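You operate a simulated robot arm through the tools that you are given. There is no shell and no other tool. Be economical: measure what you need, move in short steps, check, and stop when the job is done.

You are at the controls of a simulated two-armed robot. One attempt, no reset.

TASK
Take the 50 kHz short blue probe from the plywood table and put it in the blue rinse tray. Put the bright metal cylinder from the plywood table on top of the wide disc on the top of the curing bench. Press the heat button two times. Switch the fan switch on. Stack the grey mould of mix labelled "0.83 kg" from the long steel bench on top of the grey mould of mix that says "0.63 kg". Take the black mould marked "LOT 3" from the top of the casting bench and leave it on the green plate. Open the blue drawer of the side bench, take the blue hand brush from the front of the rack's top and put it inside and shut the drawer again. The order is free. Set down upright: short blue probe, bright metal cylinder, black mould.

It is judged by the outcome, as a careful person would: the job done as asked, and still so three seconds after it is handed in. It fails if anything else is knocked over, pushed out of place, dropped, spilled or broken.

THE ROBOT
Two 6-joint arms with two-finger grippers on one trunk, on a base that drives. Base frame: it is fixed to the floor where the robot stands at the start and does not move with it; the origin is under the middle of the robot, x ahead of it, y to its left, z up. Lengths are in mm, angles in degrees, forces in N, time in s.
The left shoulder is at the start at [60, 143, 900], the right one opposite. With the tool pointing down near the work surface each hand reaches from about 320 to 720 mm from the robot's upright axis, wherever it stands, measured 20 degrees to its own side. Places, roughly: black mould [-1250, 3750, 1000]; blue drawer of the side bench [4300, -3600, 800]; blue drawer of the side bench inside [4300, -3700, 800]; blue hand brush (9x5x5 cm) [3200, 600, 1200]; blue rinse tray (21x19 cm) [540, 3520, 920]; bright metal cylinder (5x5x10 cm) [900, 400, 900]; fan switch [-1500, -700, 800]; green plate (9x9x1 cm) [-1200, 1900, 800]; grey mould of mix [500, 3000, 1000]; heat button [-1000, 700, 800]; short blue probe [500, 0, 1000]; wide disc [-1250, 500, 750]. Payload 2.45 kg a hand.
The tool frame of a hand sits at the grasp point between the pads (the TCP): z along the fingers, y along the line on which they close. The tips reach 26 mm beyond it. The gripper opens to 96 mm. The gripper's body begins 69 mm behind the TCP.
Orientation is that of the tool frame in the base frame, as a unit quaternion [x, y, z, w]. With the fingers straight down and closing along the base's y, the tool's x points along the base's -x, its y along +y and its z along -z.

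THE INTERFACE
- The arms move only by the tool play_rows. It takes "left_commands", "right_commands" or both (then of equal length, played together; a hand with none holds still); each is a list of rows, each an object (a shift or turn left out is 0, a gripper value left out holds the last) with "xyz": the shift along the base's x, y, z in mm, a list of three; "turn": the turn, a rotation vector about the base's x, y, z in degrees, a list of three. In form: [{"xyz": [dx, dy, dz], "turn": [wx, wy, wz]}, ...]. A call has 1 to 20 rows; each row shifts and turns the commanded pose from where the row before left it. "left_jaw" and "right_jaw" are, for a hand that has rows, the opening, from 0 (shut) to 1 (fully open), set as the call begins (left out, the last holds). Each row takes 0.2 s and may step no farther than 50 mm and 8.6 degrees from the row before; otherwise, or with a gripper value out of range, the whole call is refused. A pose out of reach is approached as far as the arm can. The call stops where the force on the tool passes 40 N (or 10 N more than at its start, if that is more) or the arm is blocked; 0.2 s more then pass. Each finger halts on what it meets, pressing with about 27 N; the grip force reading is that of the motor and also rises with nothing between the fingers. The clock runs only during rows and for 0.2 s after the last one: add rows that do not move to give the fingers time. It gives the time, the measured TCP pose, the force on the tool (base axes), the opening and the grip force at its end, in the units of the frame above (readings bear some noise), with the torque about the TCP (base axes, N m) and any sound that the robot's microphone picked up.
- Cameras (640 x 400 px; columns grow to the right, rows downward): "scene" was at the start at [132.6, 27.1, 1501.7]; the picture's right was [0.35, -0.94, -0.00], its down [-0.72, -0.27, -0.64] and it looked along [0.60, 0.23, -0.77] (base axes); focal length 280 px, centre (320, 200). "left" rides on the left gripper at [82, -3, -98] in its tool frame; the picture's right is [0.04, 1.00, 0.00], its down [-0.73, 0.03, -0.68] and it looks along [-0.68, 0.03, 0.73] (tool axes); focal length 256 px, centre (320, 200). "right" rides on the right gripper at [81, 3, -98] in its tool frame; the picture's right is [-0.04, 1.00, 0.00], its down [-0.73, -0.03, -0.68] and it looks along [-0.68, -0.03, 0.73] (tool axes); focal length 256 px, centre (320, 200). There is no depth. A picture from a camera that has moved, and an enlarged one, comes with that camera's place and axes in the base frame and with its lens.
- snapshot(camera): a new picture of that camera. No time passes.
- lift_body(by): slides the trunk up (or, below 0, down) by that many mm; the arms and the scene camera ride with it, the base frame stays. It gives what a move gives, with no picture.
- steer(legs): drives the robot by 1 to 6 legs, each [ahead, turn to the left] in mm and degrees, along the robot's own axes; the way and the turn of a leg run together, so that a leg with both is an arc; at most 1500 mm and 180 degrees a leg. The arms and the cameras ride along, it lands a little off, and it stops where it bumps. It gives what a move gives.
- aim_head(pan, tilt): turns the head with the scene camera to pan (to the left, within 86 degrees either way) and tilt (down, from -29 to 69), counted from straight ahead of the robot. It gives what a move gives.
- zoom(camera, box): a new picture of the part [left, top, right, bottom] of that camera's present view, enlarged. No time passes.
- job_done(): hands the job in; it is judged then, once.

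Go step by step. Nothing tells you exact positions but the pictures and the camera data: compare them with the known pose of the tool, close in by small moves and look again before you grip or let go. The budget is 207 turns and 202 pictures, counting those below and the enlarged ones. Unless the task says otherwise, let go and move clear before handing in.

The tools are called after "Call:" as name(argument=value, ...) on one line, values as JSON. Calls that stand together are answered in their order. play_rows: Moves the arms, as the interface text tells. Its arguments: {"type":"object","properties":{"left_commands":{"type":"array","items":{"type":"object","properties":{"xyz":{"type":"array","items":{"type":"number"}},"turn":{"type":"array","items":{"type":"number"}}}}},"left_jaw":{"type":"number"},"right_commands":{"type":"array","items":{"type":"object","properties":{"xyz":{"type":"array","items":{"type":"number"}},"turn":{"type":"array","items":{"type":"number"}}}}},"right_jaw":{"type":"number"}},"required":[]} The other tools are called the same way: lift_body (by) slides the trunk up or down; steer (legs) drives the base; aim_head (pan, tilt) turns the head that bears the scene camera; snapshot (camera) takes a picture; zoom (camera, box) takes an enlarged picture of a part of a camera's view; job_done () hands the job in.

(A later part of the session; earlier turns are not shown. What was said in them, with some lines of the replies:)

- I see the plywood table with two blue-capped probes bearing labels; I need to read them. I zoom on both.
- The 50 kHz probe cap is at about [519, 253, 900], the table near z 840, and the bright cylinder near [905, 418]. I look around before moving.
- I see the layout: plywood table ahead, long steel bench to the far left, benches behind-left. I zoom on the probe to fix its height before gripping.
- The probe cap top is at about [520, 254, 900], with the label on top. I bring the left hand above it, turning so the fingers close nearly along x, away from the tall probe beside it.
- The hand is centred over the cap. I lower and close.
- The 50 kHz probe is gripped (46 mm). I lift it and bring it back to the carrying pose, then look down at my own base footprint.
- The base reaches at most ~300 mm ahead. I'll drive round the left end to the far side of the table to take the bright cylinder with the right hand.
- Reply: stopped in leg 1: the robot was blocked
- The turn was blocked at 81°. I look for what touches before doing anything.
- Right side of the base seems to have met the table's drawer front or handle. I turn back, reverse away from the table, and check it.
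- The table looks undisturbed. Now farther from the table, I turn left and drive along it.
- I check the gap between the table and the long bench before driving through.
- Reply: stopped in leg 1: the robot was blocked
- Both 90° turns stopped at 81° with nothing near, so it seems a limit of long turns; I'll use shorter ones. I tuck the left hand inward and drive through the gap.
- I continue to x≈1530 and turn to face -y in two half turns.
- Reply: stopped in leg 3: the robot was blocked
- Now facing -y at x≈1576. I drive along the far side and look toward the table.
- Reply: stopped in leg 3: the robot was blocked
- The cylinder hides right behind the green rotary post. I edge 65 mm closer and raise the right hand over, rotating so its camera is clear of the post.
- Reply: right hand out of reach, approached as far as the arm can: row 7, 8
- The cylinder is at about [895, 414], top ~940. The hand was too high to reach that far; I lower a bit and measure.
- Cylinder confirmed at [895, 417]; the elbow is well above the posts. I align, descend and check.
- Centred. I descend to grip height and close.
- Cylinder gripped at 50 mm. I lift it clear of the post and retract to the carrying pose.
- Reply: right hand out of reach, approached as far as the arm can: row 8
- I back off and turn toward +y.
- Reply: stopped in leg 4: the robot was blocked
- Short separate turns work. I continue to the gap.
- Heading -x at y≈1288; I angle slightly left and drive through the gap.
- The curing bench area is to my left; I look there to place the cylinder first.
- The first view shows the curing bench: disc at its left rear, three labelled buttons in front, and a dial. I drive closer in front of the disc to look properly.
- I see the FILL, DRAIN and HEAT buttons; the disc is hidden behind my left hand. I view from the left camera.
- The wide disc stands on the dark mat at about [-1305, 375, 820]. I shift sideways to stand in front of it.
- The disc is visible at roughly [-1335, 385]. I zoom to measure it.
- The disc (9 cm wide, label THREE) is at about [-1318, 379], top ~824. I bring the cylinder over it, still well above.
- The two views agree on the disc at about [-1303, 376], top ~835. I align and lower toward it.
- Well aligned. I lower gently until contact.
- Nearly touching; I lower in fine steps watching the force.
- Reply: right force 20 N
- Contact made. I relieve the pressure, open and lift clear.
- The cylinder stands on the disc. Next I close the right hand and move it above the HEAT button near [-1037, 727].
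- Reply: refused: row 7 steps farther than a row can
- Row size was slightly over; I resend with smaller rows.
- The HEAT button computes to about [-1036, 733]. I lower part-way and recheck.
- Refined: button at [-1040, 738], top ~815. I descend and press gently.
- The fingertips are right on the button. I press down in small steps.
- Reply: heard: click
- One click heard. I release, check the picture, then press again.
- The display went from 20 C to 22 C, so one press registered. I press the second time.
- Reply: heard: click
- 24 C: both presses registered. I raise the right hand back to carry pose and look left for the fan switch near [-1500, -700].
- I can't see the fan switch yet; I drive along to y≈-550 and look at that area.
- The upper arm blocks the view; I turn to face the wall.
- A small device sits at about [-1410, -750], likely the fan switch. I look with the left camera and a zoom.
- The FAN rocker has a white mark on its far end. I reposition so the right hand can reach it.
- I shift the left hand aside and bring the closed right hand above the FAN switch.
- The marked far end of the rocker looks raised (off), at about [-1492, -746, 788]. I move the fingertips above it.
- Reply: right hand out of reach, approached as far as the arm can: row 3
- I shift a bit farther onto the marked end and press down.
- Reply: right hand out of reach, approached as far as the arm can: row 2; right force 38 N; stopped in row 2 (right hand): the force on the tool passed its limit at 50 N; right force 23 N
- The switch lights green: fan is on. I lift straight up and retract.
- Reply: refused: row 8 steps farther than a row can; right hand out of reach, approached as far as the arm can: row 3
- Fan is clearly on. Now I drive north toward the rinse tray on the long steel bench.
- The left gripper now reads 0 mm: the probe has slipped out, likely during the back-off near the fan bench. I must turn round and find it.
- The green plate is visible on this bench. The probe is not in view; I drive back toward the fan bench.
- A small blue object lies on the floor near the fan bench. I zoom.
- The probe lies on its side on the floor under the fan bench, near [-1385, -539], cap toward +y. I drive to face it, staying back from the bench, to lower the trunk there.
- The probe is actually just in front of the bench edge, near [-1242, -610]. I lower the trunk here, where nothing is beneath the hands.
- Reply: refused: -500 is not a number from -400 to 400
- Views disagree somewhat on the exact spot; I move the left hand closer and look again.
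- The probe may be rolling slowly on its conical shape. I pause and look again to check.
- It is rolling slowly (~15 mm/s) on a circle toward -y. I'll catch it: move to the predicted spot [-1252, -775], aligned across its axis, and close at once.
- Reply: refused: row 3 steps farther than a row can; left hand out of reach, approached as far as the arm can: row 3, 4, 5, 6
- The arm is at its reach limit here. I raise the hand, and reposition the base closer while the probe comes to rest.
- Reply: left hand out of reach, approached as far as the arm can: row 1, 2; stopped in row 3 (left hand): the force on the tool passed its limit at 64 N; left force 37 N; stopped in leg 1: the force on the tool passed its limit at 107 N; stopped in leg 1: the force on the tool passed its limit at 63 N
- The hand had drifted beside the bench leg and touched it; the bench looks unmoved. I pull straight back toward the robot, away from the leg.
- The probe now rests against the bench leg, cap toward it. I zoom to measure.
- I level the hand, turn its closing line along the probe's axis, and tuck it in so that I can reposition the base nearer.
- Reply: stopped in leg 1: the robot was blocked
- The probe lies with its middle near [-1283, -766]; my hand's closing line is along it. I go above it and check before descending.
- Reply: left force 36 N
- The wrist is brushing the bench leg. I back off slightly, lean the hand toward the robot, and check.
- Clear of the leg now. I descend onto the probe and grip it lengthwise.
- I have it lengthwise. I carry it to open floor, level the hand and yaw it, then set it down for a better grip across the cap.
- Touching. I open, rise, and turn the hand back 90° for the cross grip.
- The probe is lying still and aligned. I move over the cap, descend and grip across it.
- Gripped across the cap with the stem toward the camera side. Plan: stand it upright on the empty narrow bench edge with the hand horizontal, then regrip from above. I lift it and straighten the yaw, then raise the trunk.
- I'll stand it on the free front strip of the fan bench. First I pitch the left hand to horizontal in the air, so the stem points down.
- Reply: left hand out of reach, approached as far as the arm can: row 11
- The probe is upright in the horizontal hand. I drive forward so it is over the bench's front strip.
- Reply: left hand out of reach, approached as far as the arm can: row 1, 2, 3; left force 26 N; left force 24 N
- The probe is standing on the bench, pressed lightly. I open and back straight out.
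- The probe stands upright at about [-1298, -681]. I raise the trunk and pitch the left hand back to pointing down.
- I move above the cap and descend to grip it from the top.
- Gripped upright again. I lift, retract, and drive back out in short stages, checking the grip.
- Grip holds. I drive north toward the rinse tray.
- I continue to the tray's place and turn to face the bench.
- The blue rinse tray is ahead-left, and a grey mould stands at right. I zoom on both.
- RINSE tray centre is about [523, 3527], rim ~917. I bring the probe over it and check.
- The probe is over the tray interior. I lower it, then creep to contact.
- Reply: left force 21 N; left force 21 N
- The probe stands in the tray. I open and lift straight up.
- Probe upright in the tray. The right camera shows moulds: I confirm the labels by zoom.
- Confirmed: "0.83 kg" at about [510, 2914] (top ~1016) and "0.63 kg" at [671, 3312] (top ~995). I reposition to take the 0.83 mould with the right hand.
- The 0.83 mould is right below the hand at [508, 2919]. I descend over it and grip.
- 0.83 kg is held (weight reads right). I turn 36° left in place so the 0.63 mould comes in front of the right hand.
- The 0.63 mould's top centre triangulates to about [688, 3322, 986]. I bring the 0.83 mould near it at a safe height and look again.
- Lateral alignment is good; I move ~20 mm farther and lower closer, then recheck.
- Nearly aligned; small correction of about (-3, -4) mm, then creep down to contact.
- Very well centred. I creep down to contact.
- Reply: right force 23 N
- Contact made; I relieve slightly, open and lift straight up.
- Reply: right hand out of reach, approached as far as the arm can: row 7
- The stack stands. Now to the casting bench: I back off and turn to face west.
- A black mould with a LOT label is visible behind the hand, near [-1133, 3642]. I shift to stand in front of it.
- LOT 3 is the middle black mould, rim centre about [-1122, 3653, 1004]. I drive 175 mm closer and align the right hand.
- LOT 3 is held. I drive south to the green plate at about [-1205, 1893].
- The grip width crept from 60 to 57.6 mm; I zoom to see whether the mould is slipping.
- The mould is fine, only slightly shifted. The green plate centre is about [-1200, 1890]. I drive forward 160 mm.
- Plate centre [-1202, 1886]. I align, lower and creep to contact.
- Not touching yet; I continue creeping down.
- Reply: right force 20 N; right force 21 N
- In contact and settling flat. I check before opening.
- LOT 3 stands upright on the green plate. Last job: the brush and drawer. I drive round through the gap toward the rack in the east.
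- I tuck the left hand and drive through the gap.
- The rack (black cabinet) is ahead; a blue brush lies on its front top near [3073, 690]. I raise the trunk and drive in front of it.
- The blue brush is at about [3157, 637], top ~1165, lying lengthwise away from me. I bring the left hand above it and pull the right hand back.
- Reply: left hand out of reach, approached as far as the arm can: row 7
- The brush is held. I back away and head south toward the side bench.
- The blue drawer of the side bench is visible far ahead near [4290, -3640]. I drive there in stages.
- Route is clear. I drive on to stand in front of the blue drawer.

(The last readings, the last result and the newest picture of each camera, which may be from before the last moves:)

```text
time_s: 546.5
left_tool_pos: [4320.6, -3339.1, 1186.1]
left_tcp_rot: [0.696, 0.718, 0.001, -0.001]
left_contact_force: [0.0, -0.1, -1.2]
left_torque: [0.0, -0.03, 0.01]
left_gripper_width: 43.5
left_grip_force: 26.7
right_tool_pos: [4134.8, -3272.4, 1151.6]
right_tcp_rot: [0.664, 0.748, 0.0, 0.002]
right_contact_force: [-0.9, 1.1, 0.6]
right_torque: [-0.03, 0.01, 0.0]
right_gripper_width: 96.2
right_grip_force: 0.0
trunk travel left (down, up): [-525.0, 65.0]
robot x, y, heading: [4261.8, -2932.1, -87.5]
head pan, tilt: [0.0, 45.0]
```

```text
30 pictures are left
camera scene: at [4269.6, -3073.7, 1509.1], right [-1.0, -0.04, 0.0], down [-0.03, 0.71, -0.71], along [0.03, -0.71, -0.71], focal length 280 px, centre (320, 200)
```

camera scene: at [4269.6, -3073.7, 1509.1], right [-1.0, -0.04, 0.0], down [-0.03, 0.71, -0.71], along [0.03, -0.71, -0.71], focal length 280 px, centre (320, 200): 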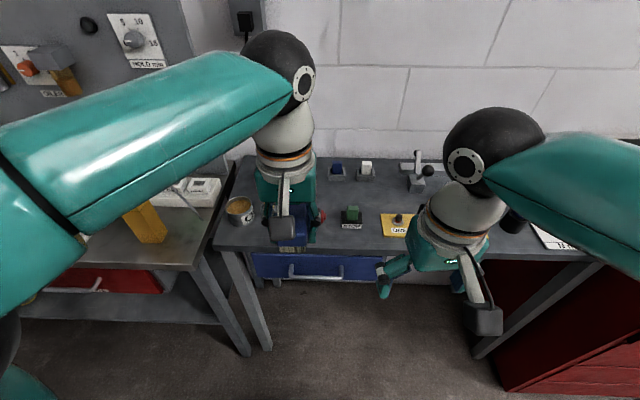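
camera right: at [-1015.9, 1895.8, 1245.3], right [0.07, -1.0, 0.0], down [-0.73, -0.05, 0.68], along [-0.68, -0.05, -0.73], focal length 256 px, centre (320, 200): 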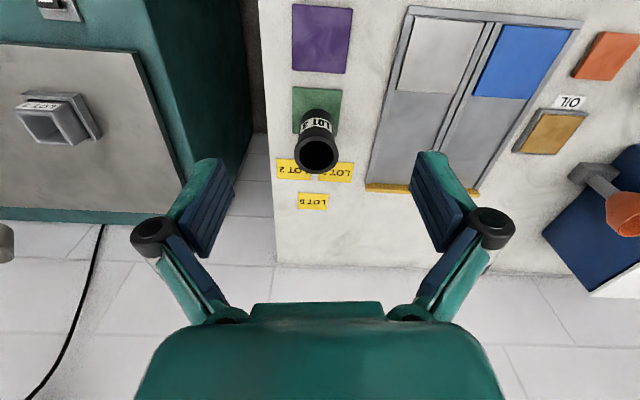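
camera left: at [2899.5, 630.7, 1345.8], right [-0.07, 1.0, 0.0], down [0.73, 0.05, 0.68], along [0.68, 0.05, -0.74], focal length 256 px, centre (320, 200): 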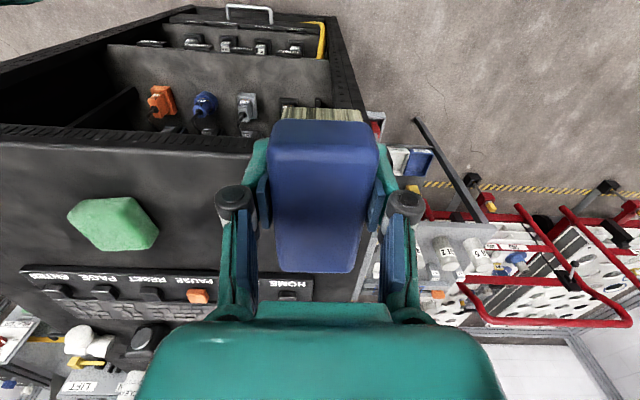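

The blue drawer with its bar handle is in front: bar near x 4216–4373, y ≈ -3490, z ≈ 787. I lower the trunk and turn the right hand to point forward to grip the bar.

Call:
lift_body(by=-150)

Call:
play_rows(left_commands=[{"xyz": [35, 0, 0]}, {"xyz": [35, 0, 0]}, {"xyz": [30, 0, 0]}, {"xyz": [0, 0, 0]}, {"xyz": [0, 0, 0]}, {"xyz": [0, 0, 0]}, {"xyz": [0, 0, 0]}, {"xyz": [0, 0, 0]}, {"xyz": [0, 0, 0]}, {"xyz": [0, 0, 0]}, {"xyz": [0, 0, 0]}, {"xyz": [0, 0, 0]}, {"xyz": [0, 0, 0]}], right_commands=[{"xyz": [9, -10, 0], "turn": [0, 0, -6.8]}, {"xyz": [9, -10, -8], "turn": [-8.2, 0, 0]}, {"xyz": [9, -10, -8], "turn": [-8.2, 0, 0]}, {"xyz": [9, -10, -8], "turn": [-8.2, 0, 0]}, {"xyz": [9, -10, -8], "turn": [-8.2, 0, 0]}, {"xyz": [9, -10, -8], "turn": [-8.2, 0, 0]}, {"xyz": [9, -10, -8], "turn": [-8.2, 0, 0]}, {"xyz": [9, -10, -8], "turn": [-8.2, 0, 0]}, {"xyz": [9, -10, -8], "turn": [-8.2, 0, 0]}, {"xyz": [9, -10, -8], "turn": [-8.2, 0, 0]}, {"xyz": [9, -10, -8], "turn": [-8.2, 0, 0]}, {"xyz": [6, -10, -8], "turn": [-8, 0, 0]}, {"xyz": [0, 0, 0]}], right_jaw=0.55)

Call:
play_rows(right_commands=[{"turn": [0, 8.2, 0]}, {"turn": [0, 8.2, 0]}, {"turn": [0, 8.2, 0]}, {"turn": [0, 8.2, 0]}, {"turn": [0, 8.2, 0]}, {"turn": [0, 8.2, 0]}, {"turn": [0, 8.2, 0]}, {"turn": [0, 8.2, 0]}, {"turn": [0, 8.2, 0]}, {"turn": [0, 8.2, 0]}, {"turn": [0, 8, 0]}, {"turn": [0, 0, 0]}])

Call:
snapshot(camera="scene")

```text
time_s: 548.2
left_tool_pos: [4321.1, -3338.7, 1036.8]
left_tcp_rot: [0.694, 0.72, 0.001, -0.001]
left_contact_force: [-0.3, -0.9, -0.3]
left_torque: [0.0, 0.0, -0.01]
left_gripper_width: 43.6
left_grip_force: 26.9
right_tool_pos: [4136.2, -3271.1, 1000.5]
right_tcp_rot: [0.664, 0.747, 0.0, 0.002]
right_contact_force: [0.4, 0.4, 0.3]
right_torque: [0.01, 0.02, 0.03]
right_gripper_width: 95.9
right_grip_force: 0.0
trunk travel left (down, up): [-375.0, 215.0]
robot x, y, heading: [4262.7, -2928.8, -87.6]
head pan, tilt: [0.0, 45.0]
```

```text
time_s: 551.0
left_tool_pos: [4419.5, -3338.6, 1034.9]
left_tcp_rot: [0.695, 0.719, 0.002, 0.0]
left_contact_force: [0.3, 0.2, -0.3]
left_torque: [0.03, -0.01, 0.0]
left_gripper_width: 43.4
left_grip_force: 26.9
right_tool_pos: [4248.5, -3399.6, 917.2]
right_tcp_rot: [0.5, 0.499, -0.5, 0.501]
right_contact_force: [-0.8, -0.7, 0.8]
right_torque: [-0.01, 0.01, 0.02]
right_gripper_width: 52.8
right_grip_force: 0.0
right hand out of reach, approached as far as the arm can: row 10, 11
trunk travel left (down, up): [-375.0, 215.0]
robot x, y, heading: [4265.5, -2932.5, -87.9]
head pan, tilt: [0.0, 45.0]
```

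```text
time_s: 553.6
left_tool_pos: [4418.5, -3339.9, 1034.7]
left_tcp_rot: [0.695, 0.719, 0.001, -0.001]
left_contact_force: [0.6, -0.7, -0.7]
left_torque: [0.02, 0.02, 0.0]
left_gripper_width: 43.4
left_grip_force: 27.0
right_tool_pos: [4248.4, -3399.4, 917.3]
right_tcp_rot: [-0.002, 0.708, -0.706, 0.0]
right_contact_force: [-0.7, 0.5, 0.2]
right_torque: [-0.01, -0.01, 0.0]
right_gripper_width: 52.7
right_grip_force: 0.1
trunk travel left (down, up): [-375.0, 215.0]
robot x, y, heading: [4261.6, -2930.4, -87.5]
head pan, tilt: [0.0, 45.0]
```

```text
29 pictures are left
camera scene: at [4269.8, -3073.7, 1359.1], right [-1.0, -0.04, 0.0], down [-0.03, 0.71, -0.71], along [0.03, -0.71, -0.71], focal length 280 px, centre (320, 200)
```

scene: 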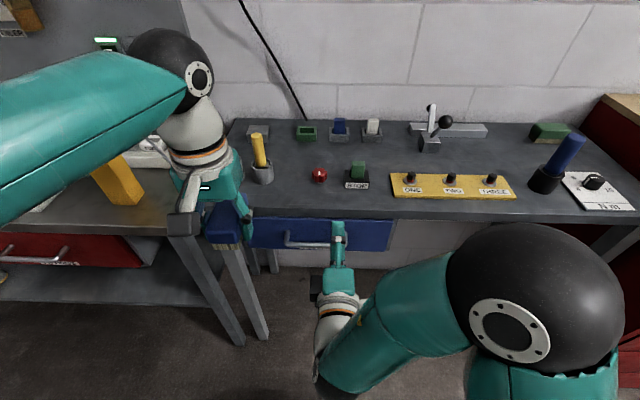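

The right hand now points forward with fingers stacked vertically. I zoom to refine the handle's position.

Call:
zoom(camera="scene", box=[240, 190, 400, 290])

Call:
snapshot(camera="right")

```text
4.00 times, centred on (320, 240) of scene
camera zoom: at [4269.8, -3073.7, 1359.1], right [-1.0, -0.04, 0.0], down [-0.03, 0.71, -0.71], along [0.03, -0.71, -0.71], focal length 1120 px, centre (320, 40)
```

zoom: 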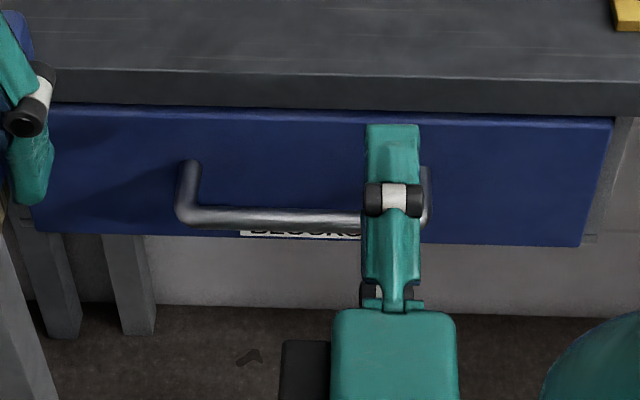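

```text
27 pictures are left
camera right: at [4166.5, -3302.6, 914.1], right [0.04, 0.0, -1.0], down [0.73, 0.68, 0.03], along [0.68, -0.73, 0.03], focal length 256 px, centre (320, 200)
```

right: 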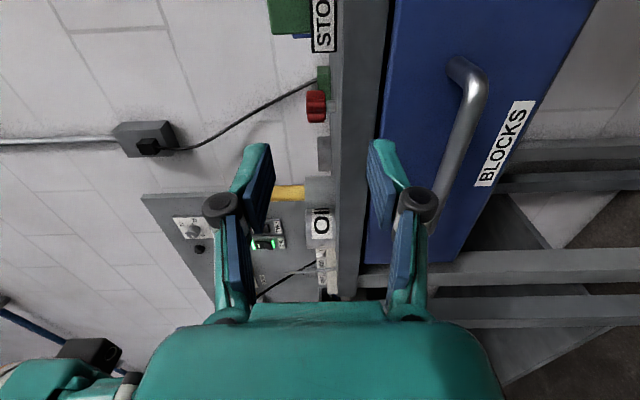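

The bar is near y -3472, z 812. I lower the trunk by 106 mm and drive forward 60 mm so the fingers straddle it.

Call:
lift_body(by=-106)

Call:
snapshot(camera="right")

```text
time_s: 555.0
left_tool_pos: [4419.4, -3339.1, 930.7]
left_tcp_rot: [0.694, 0.72, 0.001, -0.001]
left_contact_force: [0.3, 0.7, -0.5]
left_torque: [0.01, 0.0, 0.01]
left_gripper_width: 43.3
left_grip_force: 26.6
right_tool_pos: [4248.1, -3399.4, 811.0]
right_tcp_rot: [0.0, 0.707, -0.707, 0.0]
right_contact_force: [-0.4, 0.3, 0.4]
right_torque: [0.01, 0.0, 0.0]
right_gripper_width: 52.7
right_grip_force: 0.2
trunk travel left (down, up): [-269.0, 321.0]
robot x, y, heading: [4268.0, -2930.8, -87.8]
head pan, tilt: [0.0, 45.0]
```

```text
26 pictures are left
camera right: at [4166.5, -3302.4, 808.1], right [0.04, 0.0, -1.0], down [0.73, 0.68, 0.03], along [0.68, -0.73, 0.03], focal length 256 px, centre (320, 200)
```

right: 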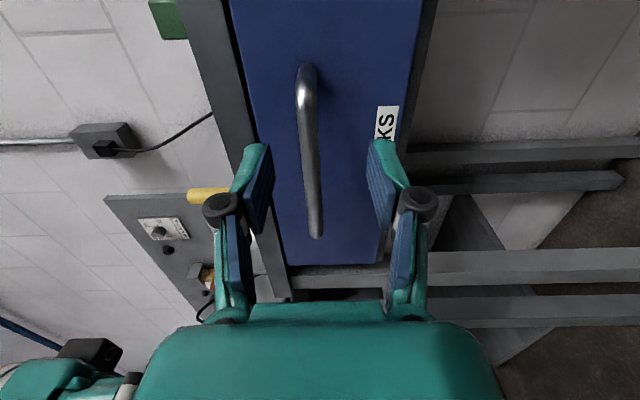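

The bar is about 8 mm above centre; I adjust and drive in.

Call:
lift_body(by=8)

Call:
steer(legs=[[62, 0]])

Call:
snapshot(camera="right")

```text
time_s: 555.5
left_tool_pos: [4420.3, -3339.4, 937.2]
left_tcp_rot: [0.695, 0.719, 0.001, -0.001]
left_contact_force: [0.3, -0.6, -0.8]
left_torque: [0.02, -0.01, 0.04]
left_gripper_width: 43.3
left_grip_force: 27.0
right_tool_pos: [4248.7, -3400.5, 818.3]
right_tcp_rot: [-0.001, 0.708, -0.707, 0.001]
right_contact_force: [-0.5, 0.3, 0.7]
right_torque: [0.0, -0.01, 0.01]
right_gripper_width: 53.1
right_grip_force: 0.1
trunk travel left (down, up): [-277.0, 313.0]
robot x, y, heading: [4265.1, -2929.5, -87.7]
head pan, tilt: [0.0, 45.0]
```

```text
time_s: 556.5
left_tool_pos: [4423.3, -3401.1, 937.4]
left_tcp_rot: [0.695, 0.719, 0.003, -0.001]
left_contact_force: [0.1, -0.4, -0.5]
left_torque: [0.01, 0.0, 0.01]
left_gripper_width: 43.2
left_grip_force: 27.4
right_tool_pos: [4251.3, -3462.1, 818.8]
right_tcp_rot: [-0.001, 0.707, -0.707, 0.001]
right_contact_force: [-0.1, 0.4, 0.1]
right_torque: [-0.01, -0.01, 0.01]
right_gripper_width: 52.6
right_grip_force: 0.0
trunk travel left (down, up): [-277.0, 313.0]
robot x, y, heading: [4264.6, -2995.0, -88.0]
head pan, tilt: [0.0, 45.0]
```

```text
25 pictures are left
camera right: at [4169.1, -3365.2, 815.6], right [0.04, 0.0, -1.0], down [0.73, 0.68, 0.03], along [0.68, -0.73, 0.03], focal length 256 px, centre (320, 200)
```

right: 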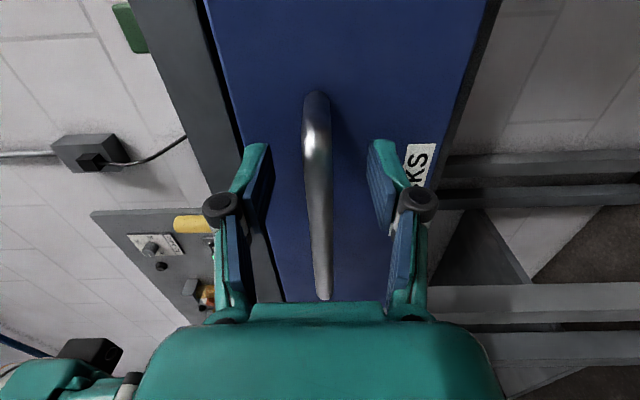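

The bar lies between the fingers. I close on it.

Call:
play_rows(right_commands=[{"xyz": [0, 0, 0]}, {"xyz": [0, 0, 0]}, {"xyz": [0, 0, 0]}, {"xyz": [0, 0, 0]}], right_jaw=0)

```text
time_s: 557.5
left_tool_pos: [4422.6, -3402.2, 938.1]
left_tcp_rot: [0.694, 0.72, 0.002, -0.001]
left_contact_force: [-0.7, 0.6, -1.4]
left_torque: [0.04, 0.04, 0.0]
left_gripper_width: 43.6
left_grip_force: 27.0
right_tool_pos: [4251.2, -3462.5, 818.2]
right_tcp_rot: [0.002, -0.707, 0.707, 0.0]
right_contact_force: [1.4, 0.2, -2.2]
right_torque: [0.01, 0.05, -0.09]
right_gripper_width: 12.7
right_grip_force: 39.2
trunk travel left (down, up): [-277.0, 313.0]
robot x, y, heading: [4267.0, -2996.6, -87.9]
head pan, tilt: [0.0, 45.0]
```

Gripped the bar (12.7 mm). I pull the drawer open by reversing.

Call:
steer(legs=[[-200, 0]])

Call:
snapshot(camera="scene")

```text
time_s: 559.1
left_tool_pos: [4416.4, -3197.8, 937.1]
left_tcp_rot: [0.694, 0.72, 0.001, -0.001]
left_contact_force: [-0.4, -0.3, -1.4]
left_torque: [0.0, -0.03, 0.02]
left_gripper_width: 43.4
left_grip_force: 26.8
right_tool_pos: [4248.7, -3258.0, 820.3]
right_tcp_rot: [-0.006, 0.708, -0.707, 0.005]
right_contact_force: [35.1, 0.7, -8.7]
right_torque: [0.05, -0.13, 0.08]
right_gripper_width: 12.5
right_grip_force: 39.6
trunk travel left (down, up): [-277.0, 313.0]
robot x, y, heading: [4257.8, -2790.0, -87.5]
head pan, tilt: [0.0, 45.0]
```

```text
24 pictures are left
camera scene: at [4267.9, -2932.6, 1261.0], right [-1.0, -0.04, 0.0], down [-0.03, 0.71, -0.71], along [0.03, -0.71, -0.71], focal length 280 px, centre (320, 200)
```

scene: 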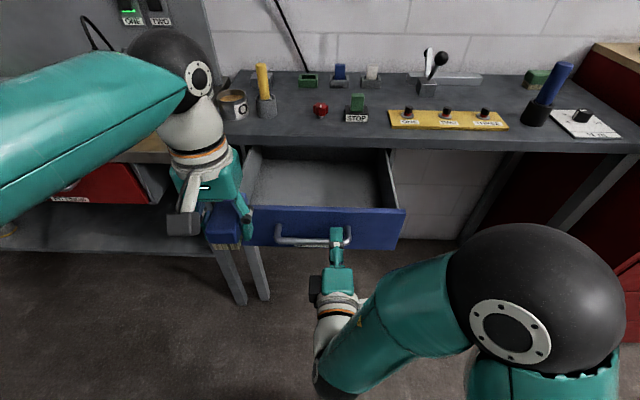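

The drawer is open about 200 mm and empty. I move the brush over it with the left hand.

Call:
play_rows(left_commands=[{"xyz": [-10, -20, 10]}, {"xyz": [-14, -36, 0]}, {"xyz": [-14, -36, 0]}, {"xyz": [-14, -36, 0]}, {"xyz": [-14, -36, 0]}, {"xyz": [0, -12, 0]}, {"xyz": [0, 0, 0]}])

Call:
snapshot(camera="left")

Call:
snapshot(camera="scene")

```text
time_s: 560.8
left_tool_pos: [4353.8, -3348.4, 928.4]
left_tcp_rot: [0.694, 0.719, 0.002, -0.001]
left_contact_force: [0.2, -0.3, -0.6]
left_torque: [0.03, 0.02, 0.03]
left_gripper_width: 43.5
left_grip_force: 26.7
left hand out of reach, approached as far as the arm can: row 5, 6
right_tool_pos: [4248.3, -3260.1, 820.0]
right_tcp_rot: [-0.006, 0.708, -0.706, 0.005]
right_contact_force: [20.7, 0.5, -9.6]
right_torque: [0.0, -0.06, 0.02]
right_gripper_width: 12.7
right_grip_force: 39.3
trunk travel left (down, up): [-277.0, 313.0]
robot x, y, heading: [4256.1, -2789.7, -87.9]
head pan, tilt: [0.0, 45.0]
```

```text
23 pictures are left
camera left: at [4347.5, -3267.5, 1027.1], right [1.0, 0.07, 0.0], down [0.05, -0.73, 0.68], along [0.05, -0.67, -0.74], focal length 256 px, centre (320, 200)
```

left: 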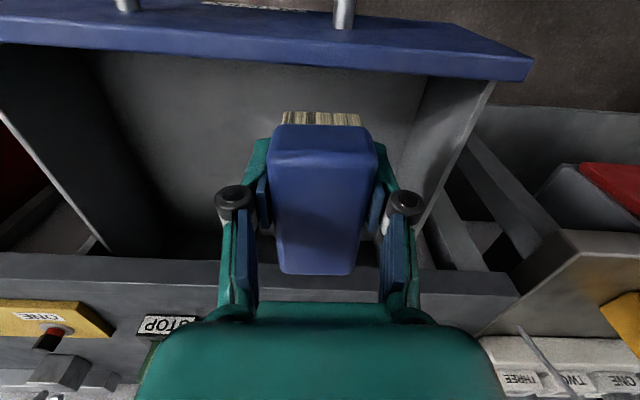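

```text
22 pictures are left
camera scene: at [4266.4, -2933.1, 1260.9], right [-1.0, -0.04, 0.0], down [-0.03, 0.71, -0.71], along [0.03, -0.71, -0.71], focal length 280 px, centre (320, 200)
```

scene: 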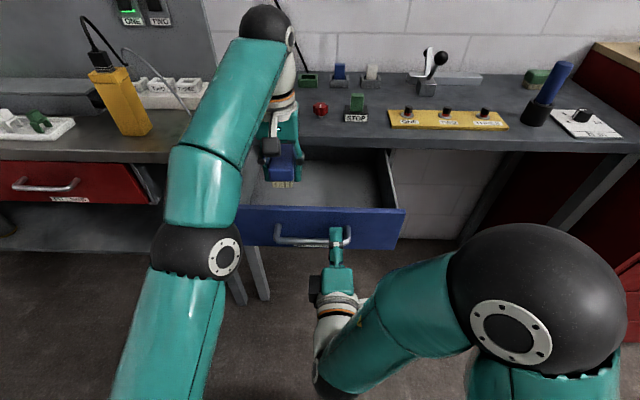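

The left hand is just short of reach. I release the handle with the right hand, retract and raise it, then drive forward a little.

Call:
play_rows(right_commands=[{"xyz": [0, 0, 0]}, {"xyz": [0, 0, 0]}, {"xyz": [0, 0, 0]}, {"xyz": [0, 35, 0]}, {"xyz": [0, 40, 0]}, {"xyz": [0, 5, 40]}, {"xyz": [0, 0, 45]}, {"xyz": [0, 0, 45]}, {"xyz": [0, 0, 45]}, {"xyz": [0, 0, 0]}], right_jaw=0.6)

Call:
steer(legs=[[75, 0]])

Call:
snapshot(camera="left")

```text
time_s: 562.1
left_tool_pos: [4350.9, -3346.0, 930.1]
left_tcp_rot: [0.695, 0.719, 0.001, 0.001]
left_contact_force: [0.4, -0.1, 0.4]
left_torque: [0.01, -0.04, 0.0]
left_gripper_width: 43.4
left_grip_force: 27.2
right_tool_pos: [4232.2, -3229.7, 823.4]
right_tcp_rot: [0.041, 0.726, -0.685, -0.047]
right_contact_force: [-0.1, 0.3, 0.7]
right_torque: [0.01, 0.0, 0.0]
right_gripper_width: 57.6
right_grip_force: 0.0
right hand out of reach, approached as far as the arm can: row 4, 5
trunk travel left (down, up): [-277.0, 313.0]
robot x, y, heading: [4260.2, -2789.7, -88.0]
head pan, tilt: [0.0, 45.0]
stopped in row 6 (right hand): the arm was blocked; the commanded pose is now the measured one
```

```text
time_s: 563.1
left_tool_pos: [4352.8, -3421.9, 929.6]
left_tcp_rot: [0.695, 0.719, 0.002, -0.001]
left_contact_force: [-0.1, -0.5, -1.2]
left_torque: [0.04, 0.0, -0.03]
left_gripper_width: 43.4
left_grip_force: 27.3
right_tool_pos: [4235.7, -3305.4, 822.8]
right_tcp_rot: [0.04, 0.726, -0.685, -0.048]
right_contact_force: [-0.2, 0.1, 0.3]
right_torque: [-0.04, -0.02, 0.0]
right_gripper_width: 57.7
right_grip_force: 0.0
trunk travel left (down, up): [-277.0, 313.0]
robot x, y, heading: [4260.7, -2864.6, -87.5]
head pan, tilt: [0.0, 45.0]
```

```text
21 pictures are left
camera left: at [4348.6, -3341.7, 1027.4], right [1.0, 0.07, 0.0], down [0.05, -0.73, 0.68], along [0.05, -0.67, -0.74], focal length 256 px, centre (320, 200)
```

left: 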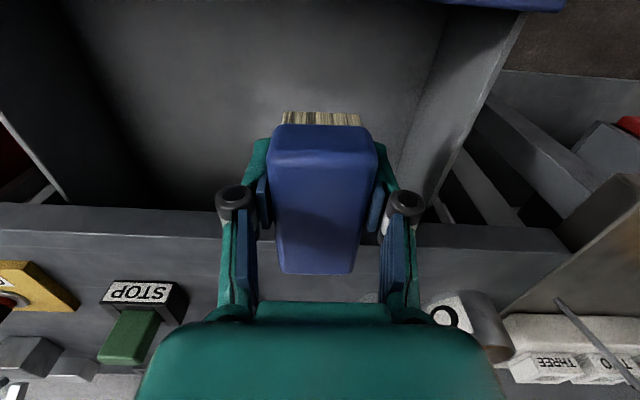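

The right hand nudged the drawer in slightly, but the brush is well within the opening (y −3350 to −3511). I lower the brush.

Call:
play_rows(left_commands=[{"xyz": [0, 0, -30]}, {"xyz": [0, 0, -30]}, {"xyz": [0, 0, -30]}, {"xyz": [0, 0, -15]}, {"xyz": [0, 0, 0]}])

Call:
snapshot(camera="left")

```text
time_s: 564.3
left_tool_pos: [4354.5, -3419.1, 824.7]
left_tcp_rot: [0.694, 0.72, 0.002, -0.001]
left_contact_force: [0.1, -0.2, -0.5]
left_torque: [0.0, 0.04, -0.04]
left_gripper_width: 43.5
left_grip_force: 27.7
right_tool_pos: [4235.8, -3305.1, 823.9]
right_tcp_rot: [0.041, 0.726, -0.685, -0.047]
right_contact_force: [-0.4, -0.4, 0.4]
right_torque: [0.0, 0.03, 0.01]
right_gripper_width: 57.5
right_grip_force: 0.2
trunk travel left (down, up): [-277.0, 313.0]
robot x, y, heading: [4262.3, -2860.9, -87.6]
head pan, tilt: [0.0, 45.0]
```

```text
20 pictures are left
camera left: at [4348.3, -3339.6, 923.3], right [1.0, 0.08, 0.0], down [0.05, -0.73, 0.68], along [0.05, -0.68, -0.74], focal length 256 px, centre (320, 200)
```

left: 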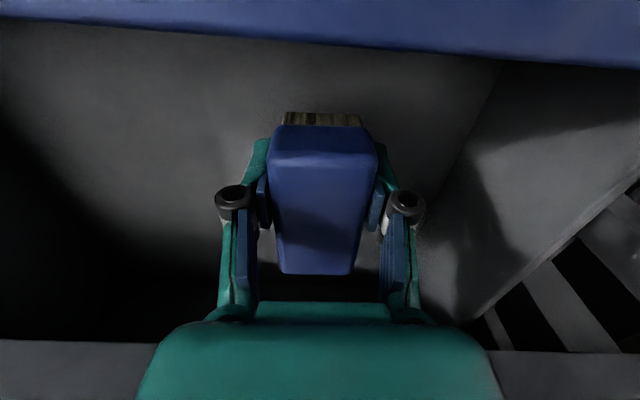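

Call:
play_rows(left_commands=[{"xyz": [0, 0, -8]}, {"xyz": [0, 0, -5]}, {"xyz": [0, 0, -4]}, {"xyz": [0, 0, 0]}])

Call:
play_rows(left_commands=[{"xyz": [0, 0, -5]}, {"xyz": [0, 0, -4]}, {"xyz": [0, 0, 0]}])

Call:
play_rows(left_commands=[{"xyz": [0, 0, -5]}, {"xyz": [0, 0, -4]}, {"xyz": [0, 0, 0]}])

```text
time_s: 565.3
left_tool_pos: [4353.8, -3419.8, 807.0]
left_tcp_rot: [0.695, 0.719, 0.001, -0.001]
left_contact_force: [-0.1, 0.3, -1.3]
left_torque: [0.02, 0.03, 0.01]
left_gripper_width: 43.4
left_grip_force: 26.9
right_tool_pos: [4235.8, -3305.4, 823.4]
right_tcp_rot: [0.041, 0.726, -0.685, -0.047]
right_contact_force: [-0.4, 0.0, -0.6]
right_torque: [0.0, 0.0, 0.01]
right_gripper_width: 57.9
right_grip_force: 0.0
trunk travel left (down, up): [-277.0, 313.0]
robot x, y, heading: [4259.5, -2867.7, -87.7]
head pan, tilt: [0.0, 45.0]
```

```text
time_s: 566.1
left_tool_pos: [4353.5, -3421.1, 798.3]
left_tcp_rot: [0.695, 0.719, 0.003, -0.001]
left_contact_force: [0.7, 0.0, -0.8]
left_torque: [0.05, -0.01, -0.02]
left_gripper_width: 43.4
left_grip_force: 26.9
right_tool_pos: [4235.3, -3305.3, 822.8]
right_tcp_rot: [0.041, 0.726, -0.685, -0.047]
right_contact_force: [0.9, -0.3, -0.1]
right_torque: [-0.04, 0.0, -0.03]
right_gripper_width: 57.6
right_grip_force: 0.0
trunk travel left (down, up): [-277.0, 313.0]
robot x, y, heading: [4261.3, -2866.4, -87.8]
head pan, tilt: [0.0, 45.0]
```

```text
time_s: 566.9
left_tool_pos: [4354.4, -3421.3, 789.8]
left_tcp_rot: [0.695, 0.719, 0.003, 0.0]
left_contact_force: [-0.8, 0.3, -0.5]
left_torque: [0.03, -0.04, 0.01]
left_gripper_width: 43.2
left_grip_force: 26.3
right_tool_pos: [4234.5, -3306.1, 822.5]
right_tcp_rot: [0.041, 0.726, -0.685, -0.047]
right_contact_force: [0.6, 0.3, 0.4]
right_torque: [-0.02, 0.02, 0.0]
right_gripper_width: 57.3
right_grip_force: 0.1
trunk travel left (down, up): [-277.0, 313.0]
robot x, y, heading: [4259.3, -2865.3, -87.5]
head pan, tilt: [0.0, 45.0]
```

Call:
play_rows(left_commands=[{"xyz": [0, 0, -5]}, {"xyz": [0, 0, -4]}, {"xyz": [0, 0, 0]}])

Call:
play_rows(left_commands=[{"xyz": [0, 0, -5]}, {"xyz": [0, 0, -4]}, {"xyz": [0, 0, 0]}])

Call:
snapshot(camera="left")

```text
time_s: 567.7
left_tool_pos: [4354.2, -3421.1, 780.7]
left_tcp_rot: [0.695, 0.719, 0.002, 0.0]
left_contact_force: [0.3, 0.4, -1.0]
left_torque: [0.03, -0.02, 0.02]
left_gripper_width: 43.3
left_grip_force: 26.8
right_tool_pos: [4234.6, -3305.4, 822.7]
right_tcp_rot: [0.041, 0.726, -0.685, -0.047]
right_contact_force: [0.4, 0.5, 0.2]
right_torque: [-0.02, 0.01, 0.0]
right_gripper_width: 57.4
right_grip_force: 0.0
trunk travel left (down, up): [-277.0, 313.0]
robot x, y, heading: [4264.1, -2865.3, -87.9]
head pan, tilt: [0.0, 45.0]
```

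```text
time_s: 568.6
left_tool_pos: [4353.5, -3422.9, 778.1]
left_tcp_rot: [0.694, 0.72, -0.004, 0.003]
left_contact_force: [0.0, -1.3, 13.0]
left_torque: [0.25, -0.14, -0.01]
left_gripper_width: 43.3
left_grip_force: 26.9
right_tool_pos: [4235.0, -3305.1, 823.0]
right_tcp_rot: [0.041, 0.726, -0.685, -0.047]
right_contact_force: [-1.0, 0.2, 0.3]
right_torque: [-0.03, 0.0, 0.02]
right_gripper_width: 57.8
right_grip_force: 0.0
trunk travel left (down, up): [-277.0, 313.0]
robot x, y, heading: [4259.3, -2865.2, -87.7]
head pan, tilt: [0.0, 45.0]
stopped in row 3 (left hand): the force on the tool passed its limit at 41 N (the readings are from after the stop); the commanded pose is now the measured one
```

```text
19 pictures are left
camera left: at [4348.8, -3341.0, 875.5], right [1.0, 0.08, 0.0], down [0.06, -0.72, 0.69], along [0.05, -0.69, -0.73], focal length 256 px, centre (320, 200)
```

left: 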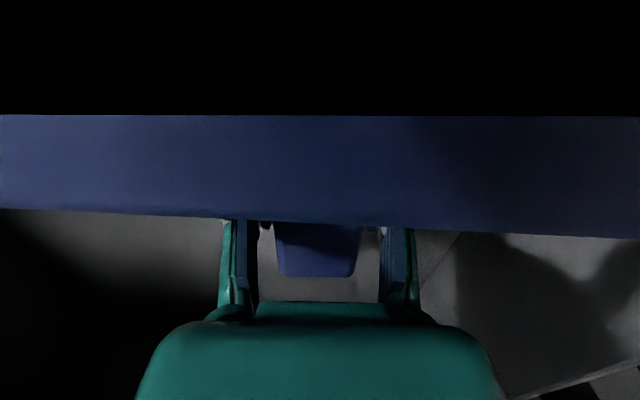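

The brush is at the drawer floor. I open the left hand and lift straight up.

Call:
play_rows(left_commands=[{"xyz": [0, 0, 0]}, {"xyz": [0, 0, 0]}, {"xyz": [0, 0, 0]}, {"xyz": [0, 0, 0]}, {"xyz": [0, 0, 15]}, {"xyz": [0, 0, 30]}, {"xyz": [0, 0, 40]}, {"xyz": [0, 0, 40]}, {"xyz": [0, 5, 40]}, {"xyz": [0, 20, 20]}, {"xyz": [0, 0, 0]}], left_jaw=1)

Call:
snapshot(camera="left")

Call:
snapshot(camera="scene")

```text
time_s: 571.0
left_tool_pos: [4355.2, -3395.8, 962.4]
left_tcp_rot: [0.695, 0.719, -0.002, 0.003]
left_contact_force: [0.6, 0.0, 0.4]
left_torque: [-0.01, 0.0, -0.01]
left_gripper_width: 95.9
left_grip_force: 0.0
left hand out of reach, approached as far as the arm can: row 9
right_tool_pos: [4235.4, -3304.5, 824.0]
right_tcp_rot: [0.04, 0.726, -0.685, -0.047]
right_contact_force: [-1.2, -0.2, 0.4]
right_torque: [0.01, -0.02, -0.03]
right_gripper_width: 57.4
right_grip_force: 0.0
trunk travel left (down, up): [-277.0, 313.0]
robot x, y, heading: [4260.9, -2864.6, -87.6]
head pan, tilt: [0.0, 45.0]
```

```text
18 pictures are left
camera left: at [4349.8, -3314.3, 1059.2], right [1.0, 0.08, 0.0], down [0.06, -0.73, 0.68], along [0.05, -0.68, -0.73], focal length 256 px, centre (320, 200)
```

left: 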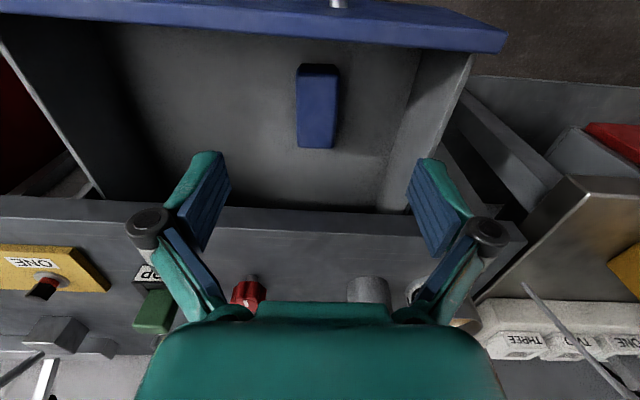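

```text
17 pictures are left
camera scene: at [4267.3, -3006.2, 1261.0], right [-1.0, -0.04, 0.0], down [-0.03, 0.71, -0.71], along [0.03, -0.71, -0.71], focal length 280 px, centre (320, 200)
```

scene: 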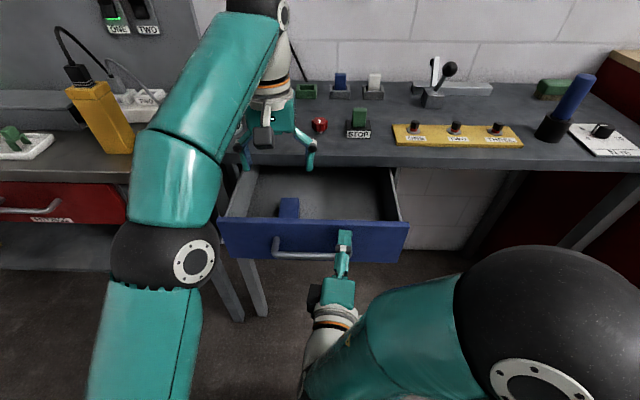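

The brush lies in the drawer. I retract the left hand, then push the drawer shut with the right fingertips by driving forward.

Call:
play_rows(left_commands=[{"xyz": [0, 35, 25]}, {"xyz": [0, 40, 25]}, {"xyz": [0, 40, 20]}, {"xyz": [0, 40, 20]}, {"xyz": [0, 0, 0]}])

Call:
steer(legs=[[150, 0]])

Call:
snapshot(camera="scene")

```text
time_s: 572.2
left_tool_pos: [4355.5, -3240.5, 1048.9]
left_tcp_rot: [0.694, 0.72, -0.002, 0.003]
left_contact_force: [0.5, 0.5, 0.2]
left_torque: [-0.03, -0.02, 0.04]
left_gripper_width: 96.2
left_grip_force: 0.1
right_tool_pos: [4235.2, -3304.5, 824.7]
right_tcp_rot: [0.041, 0.726, -0.684, -0.047]
right_contact_force: [-0.2, -1.0, -0.1]
right_torque: [-0.06, -0.03, 0.0]
right_gripper_width: 57.9
right_grip_force: 0.1
trunk travel left (down, up): [-277.0, 313.0]
robot x, y, heading: [4263.8, -2866.8, -87.7]
head pan, tilt: [0.0, 45.0]
```

```text
time_s: 573.6
left_tool_pos: [4358.4, -3392.8, 1048.3]
left_tcp_rot: [0.696, 0.718, -0.001, 0.001]
left_contact_force: [0.4, 0.0, -0.3]
left_torque: [0.02, -0.01, 0.01]
left_gripper_width: 96.2
left_grip_force: 0.1
right_tool_pos: [4238.4, -3455.9, 823.8]
right_tcp_rot: [0.042, 0.726, -0.685, -0.048]
right_contact_force: [-0.3, -0.6, -0.8]
right_torque: [0.03, -0.03, 0.01]
right_gripper_width: 57.5
right_grip_force: 0.0
trunk travel left (down, up): [-277.0, 313.0]
robot x, y, heading: [4267.7, -3016.8, -87.8]
head pan, tilt: [0.0, 45.0]
```

```text
16 pictures are left
camera scene: at [4272.5, -3158.4, 1260.9], right [-1.0, -0.03, 0.0], down [-0.02, 0.71, -0.71], along [0.02, -0.71, -0.71], focal length 280 px, centre (320, 200)
```

scene: 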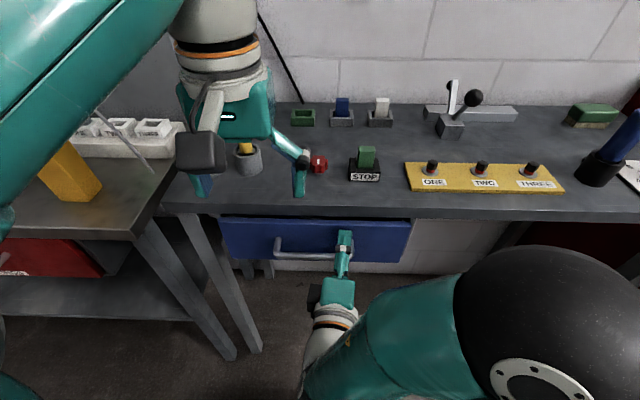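

Almost shut. I push the remaining ~20 mm.

Call:
steer(legs=[[18, 0]])

Call:
steer(legs=[[10, 0]])

Call:
zoom(camera="scene", box=[200, 190, 440, 290])

```text
time_s: 574.4
left_tool_pos: [4359.7, -3410.0, 1049.4]
left_tcp_rot: [0.696, 0.718, -0.002, 0.002]
left_contact_force: [-0.8, 0.9, 0.2]
left_torque: [0.0, 0.02, 0.03]
left_gripper_width: 96.0
left_grip_force: 0.1
right_tool_pos: [4239.5, -3474.6, 823.8]
right_tcp_rot: [0.042, 0.726, -0.685, -0.048]
right_contact_force: [0.3, 1.1, -0.3]
right_torque: [-0.03, -0.01, 0.05]
right_gripper_width: 57.9
right_grip_force: 0.2
trunk travel left (down, up): [-277.0, 313.0]
robot x, y, heading: [4271.1, -3033.3, -88.2]
head pan, tilt: [0.0, 45.0]
```

```text
time_s: 575.5
left_tool_pos: [4361.1, -3411.9, 1052.4]
left_tcp_rot: [0.695, 0.719, -0.005, 0.003]
left_contact_force: [-0.3, -0.9, -0.4]
left_torque: [0.01, -0.04, 0.0]
left_gripper_width: 96.1
left_grip_force: 0.1
right_tool_pos: [4240.4, -3472.6, 820.6]
right_tcp_rot: [0.03, 0.732, -0.678, -0.052]
right_contact_force: [13.9, 74.2, -12.2]
right_torque: [-1.77, 0.07, 1.12]
right_gripper_width: 15.5
right_grip_force: 41.2
trunk travel left (down, up): [-277.0, 313.0]
robot x, y, heading: [4268.7, -3039.7, -88.3]
head pan, tilt: [0.0, 45.0]
stopped in leg 1: the force on the tool passed its limit at 50 N (the readings are from after the stop); the commanded pose is now the measured one
```

```text
2.67 times, centred on (320, 240) of scene
camera zoom: at [4274.4, -3176.2, 1261.9], right [-1.0, -0.03, 0.0], down [-0.02, 0.7, -0.71], along [0.02, -0.71, -0.7], focal length 746 px, centre (320, 93)
```

zoom: 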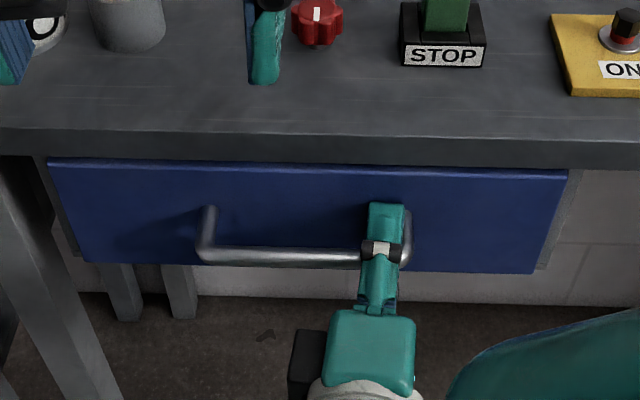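

The drawer met its stop. The right fingers read 15 mm, so I open them again before backing off.

Call:
play_rows(right_commands=[{"xyz": [0, 3, 0]}, {"xyz": [0, 0, 0]}, {"xyz": [0, 0, 0]}, {"xyz": [0, 0, 0]}], right_jaw=0.6)

Call:
snapshot(camera="right")

```text
time_s: 576.5
left_tool_pos: [4359.5, -3419.2, 1051.6]
left_tcp_rot: [0.696, 0.718, -0.002, 0.003]
left_contact_force: [-0.2, -0.4, -0.2]
left_torque: [0.05, 0.0, 0.02]
left_gripper_width: 95.8
left_grip_force: 0.1
right_tool_pos: [4240.3, -3480.6, 820.4]
right_tcp_rot: [0.036, 0.731, -0.68, -0.05]
right_contact_force: [1.1, 12.8, 2.6]
right_torque: [-0.03, -0.04, 0.17]
right_gripper_width: 61.2
right_grip_force: 4.6
trunk travel left (down, up): [-277.0, 313.0]
robot x, y, heading: [4268.8, -3039.8, -88.0]
head pan, tilt: [0.0, 45.0]
```

```text
14 pictures are left
camera right: at [4170.1, -3373.2, 826.8], right [0.02, 0.07, -1.0], down [0.81, 0.58, 0.06], along [0.58, -0.81, -0.04], focal length 256 px, centre (320, 200)
```

right: 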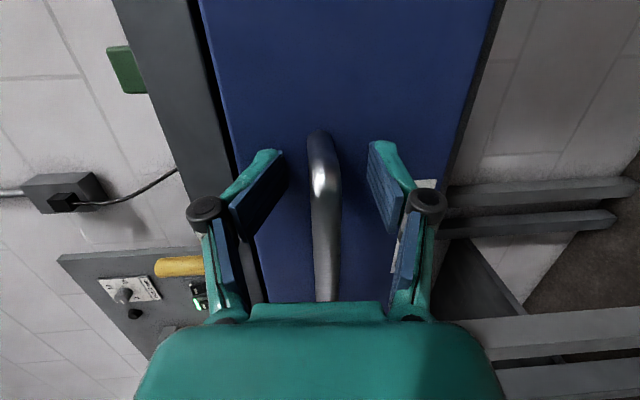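

The fingers straddle the bar freely. I back straight off and check the drawer.

Call:
steer(legs=[[-150, 0]])

Call:
snapshot(camera="scene")

Call:
zoom(camera="scene", box=[200, 170, 440, 270])

```text
time_s: 577.8
left_tool_pos: [4355.5, -3266.3, 1049.9]
left_tcp_rot: [0.696, 0.718, -0.003, 0.003]
left_contact_force: [0.7, -0.5, -0.6]
left_torque: [-0.01, 0.03, 0.02]
left_gripper_width: 96.0
left_grip_force: 0.1
right_tool_pos: [4235.4, -3327.1, 819.4]
right_tcp_rot: [0.034, 0.732, -0.679, -0.051]
right_contact_force: [-0.2, 0.2, 0.0]
right_torque: [-0.02, 0.0, 0.01]
right_gripper_width: 57.5
right_grip_force: 0.0
trunk travel left (down, up): [-277.0, 313.0]
robot x, y, heading: [4264.6, -2889.6, -87.9]
head pan, tilt: [0.0, 45.0]
```

```text
13 pictures are left
camera scene: at [4268.3, -3032.3, 1261.2], right [-1.0, -0.04, 0.0], down [-0.03, 0.71, -0.71], along [0.03, -0.71, -0.71], focal length 280 px, centre (320, 200)
```

scene: 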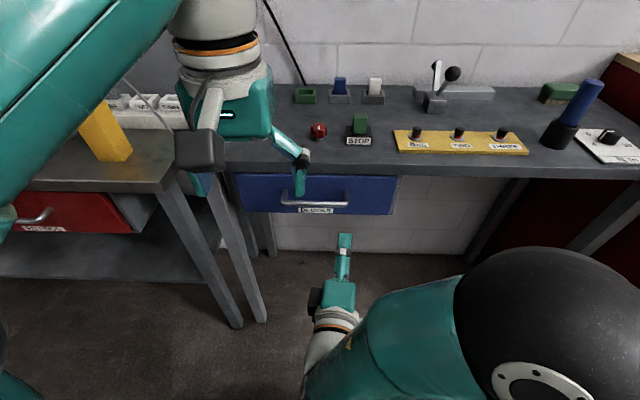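

```text
2.67 times, centred on (320, 220) of scene
camera zoom: at [4268.3, -3032.3, 1261.2], right [-1.0, -0.04, 0.0], down [-0.03, 0.71, -0.71], along [0.03, -0.71, -0.71], focal length 746 px, centre (320, 147)
```

zoom: 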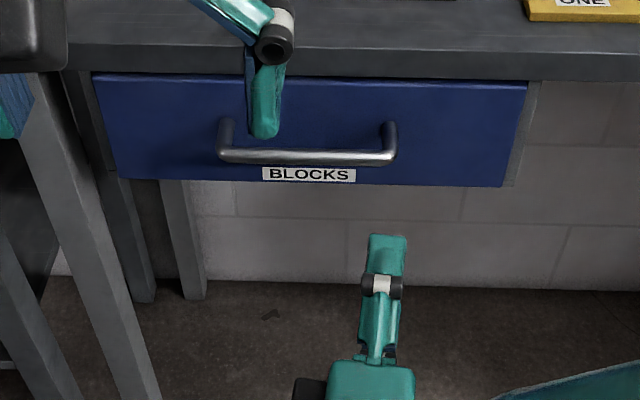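

Everything is in place, the drawer is shut and both hands are clear. I hand the job in.

Call:
job_done()

```text
The job is handed in.
```

I finished all seven tasks and handed the job in, but I dropped the probe once and bumped a bench leg. The job was accepted with no score shown.

- **Probe:** the 50 kHz probe stands upright in the rinse tray. It slipped from the left hand onto the floor near the fan bench while I was driving, and I picked it up and re-gripped it.
- **Fan bench:** while reaching for the probe, the left hand hit one of the bench's legs, up to about 107 N. I saw no movement of the bench in the pictures.
- **Cylinder:** the bright metal cylinder stands on the wide disc.
- **Heat button:** pressed twice; the display went from 20 C to 24 C.
- **Fan switch:** on; it lit green.
- **Moulds of mix:** the 0.83 kg mould is stacked on the 0.63 kg one.
- **Black mould:** LOT 3 stands upright on the green plate.
- **Brush and drawer:** the blue brush is in the blue drawer, which is shut. I pushed it until it hit its stop.
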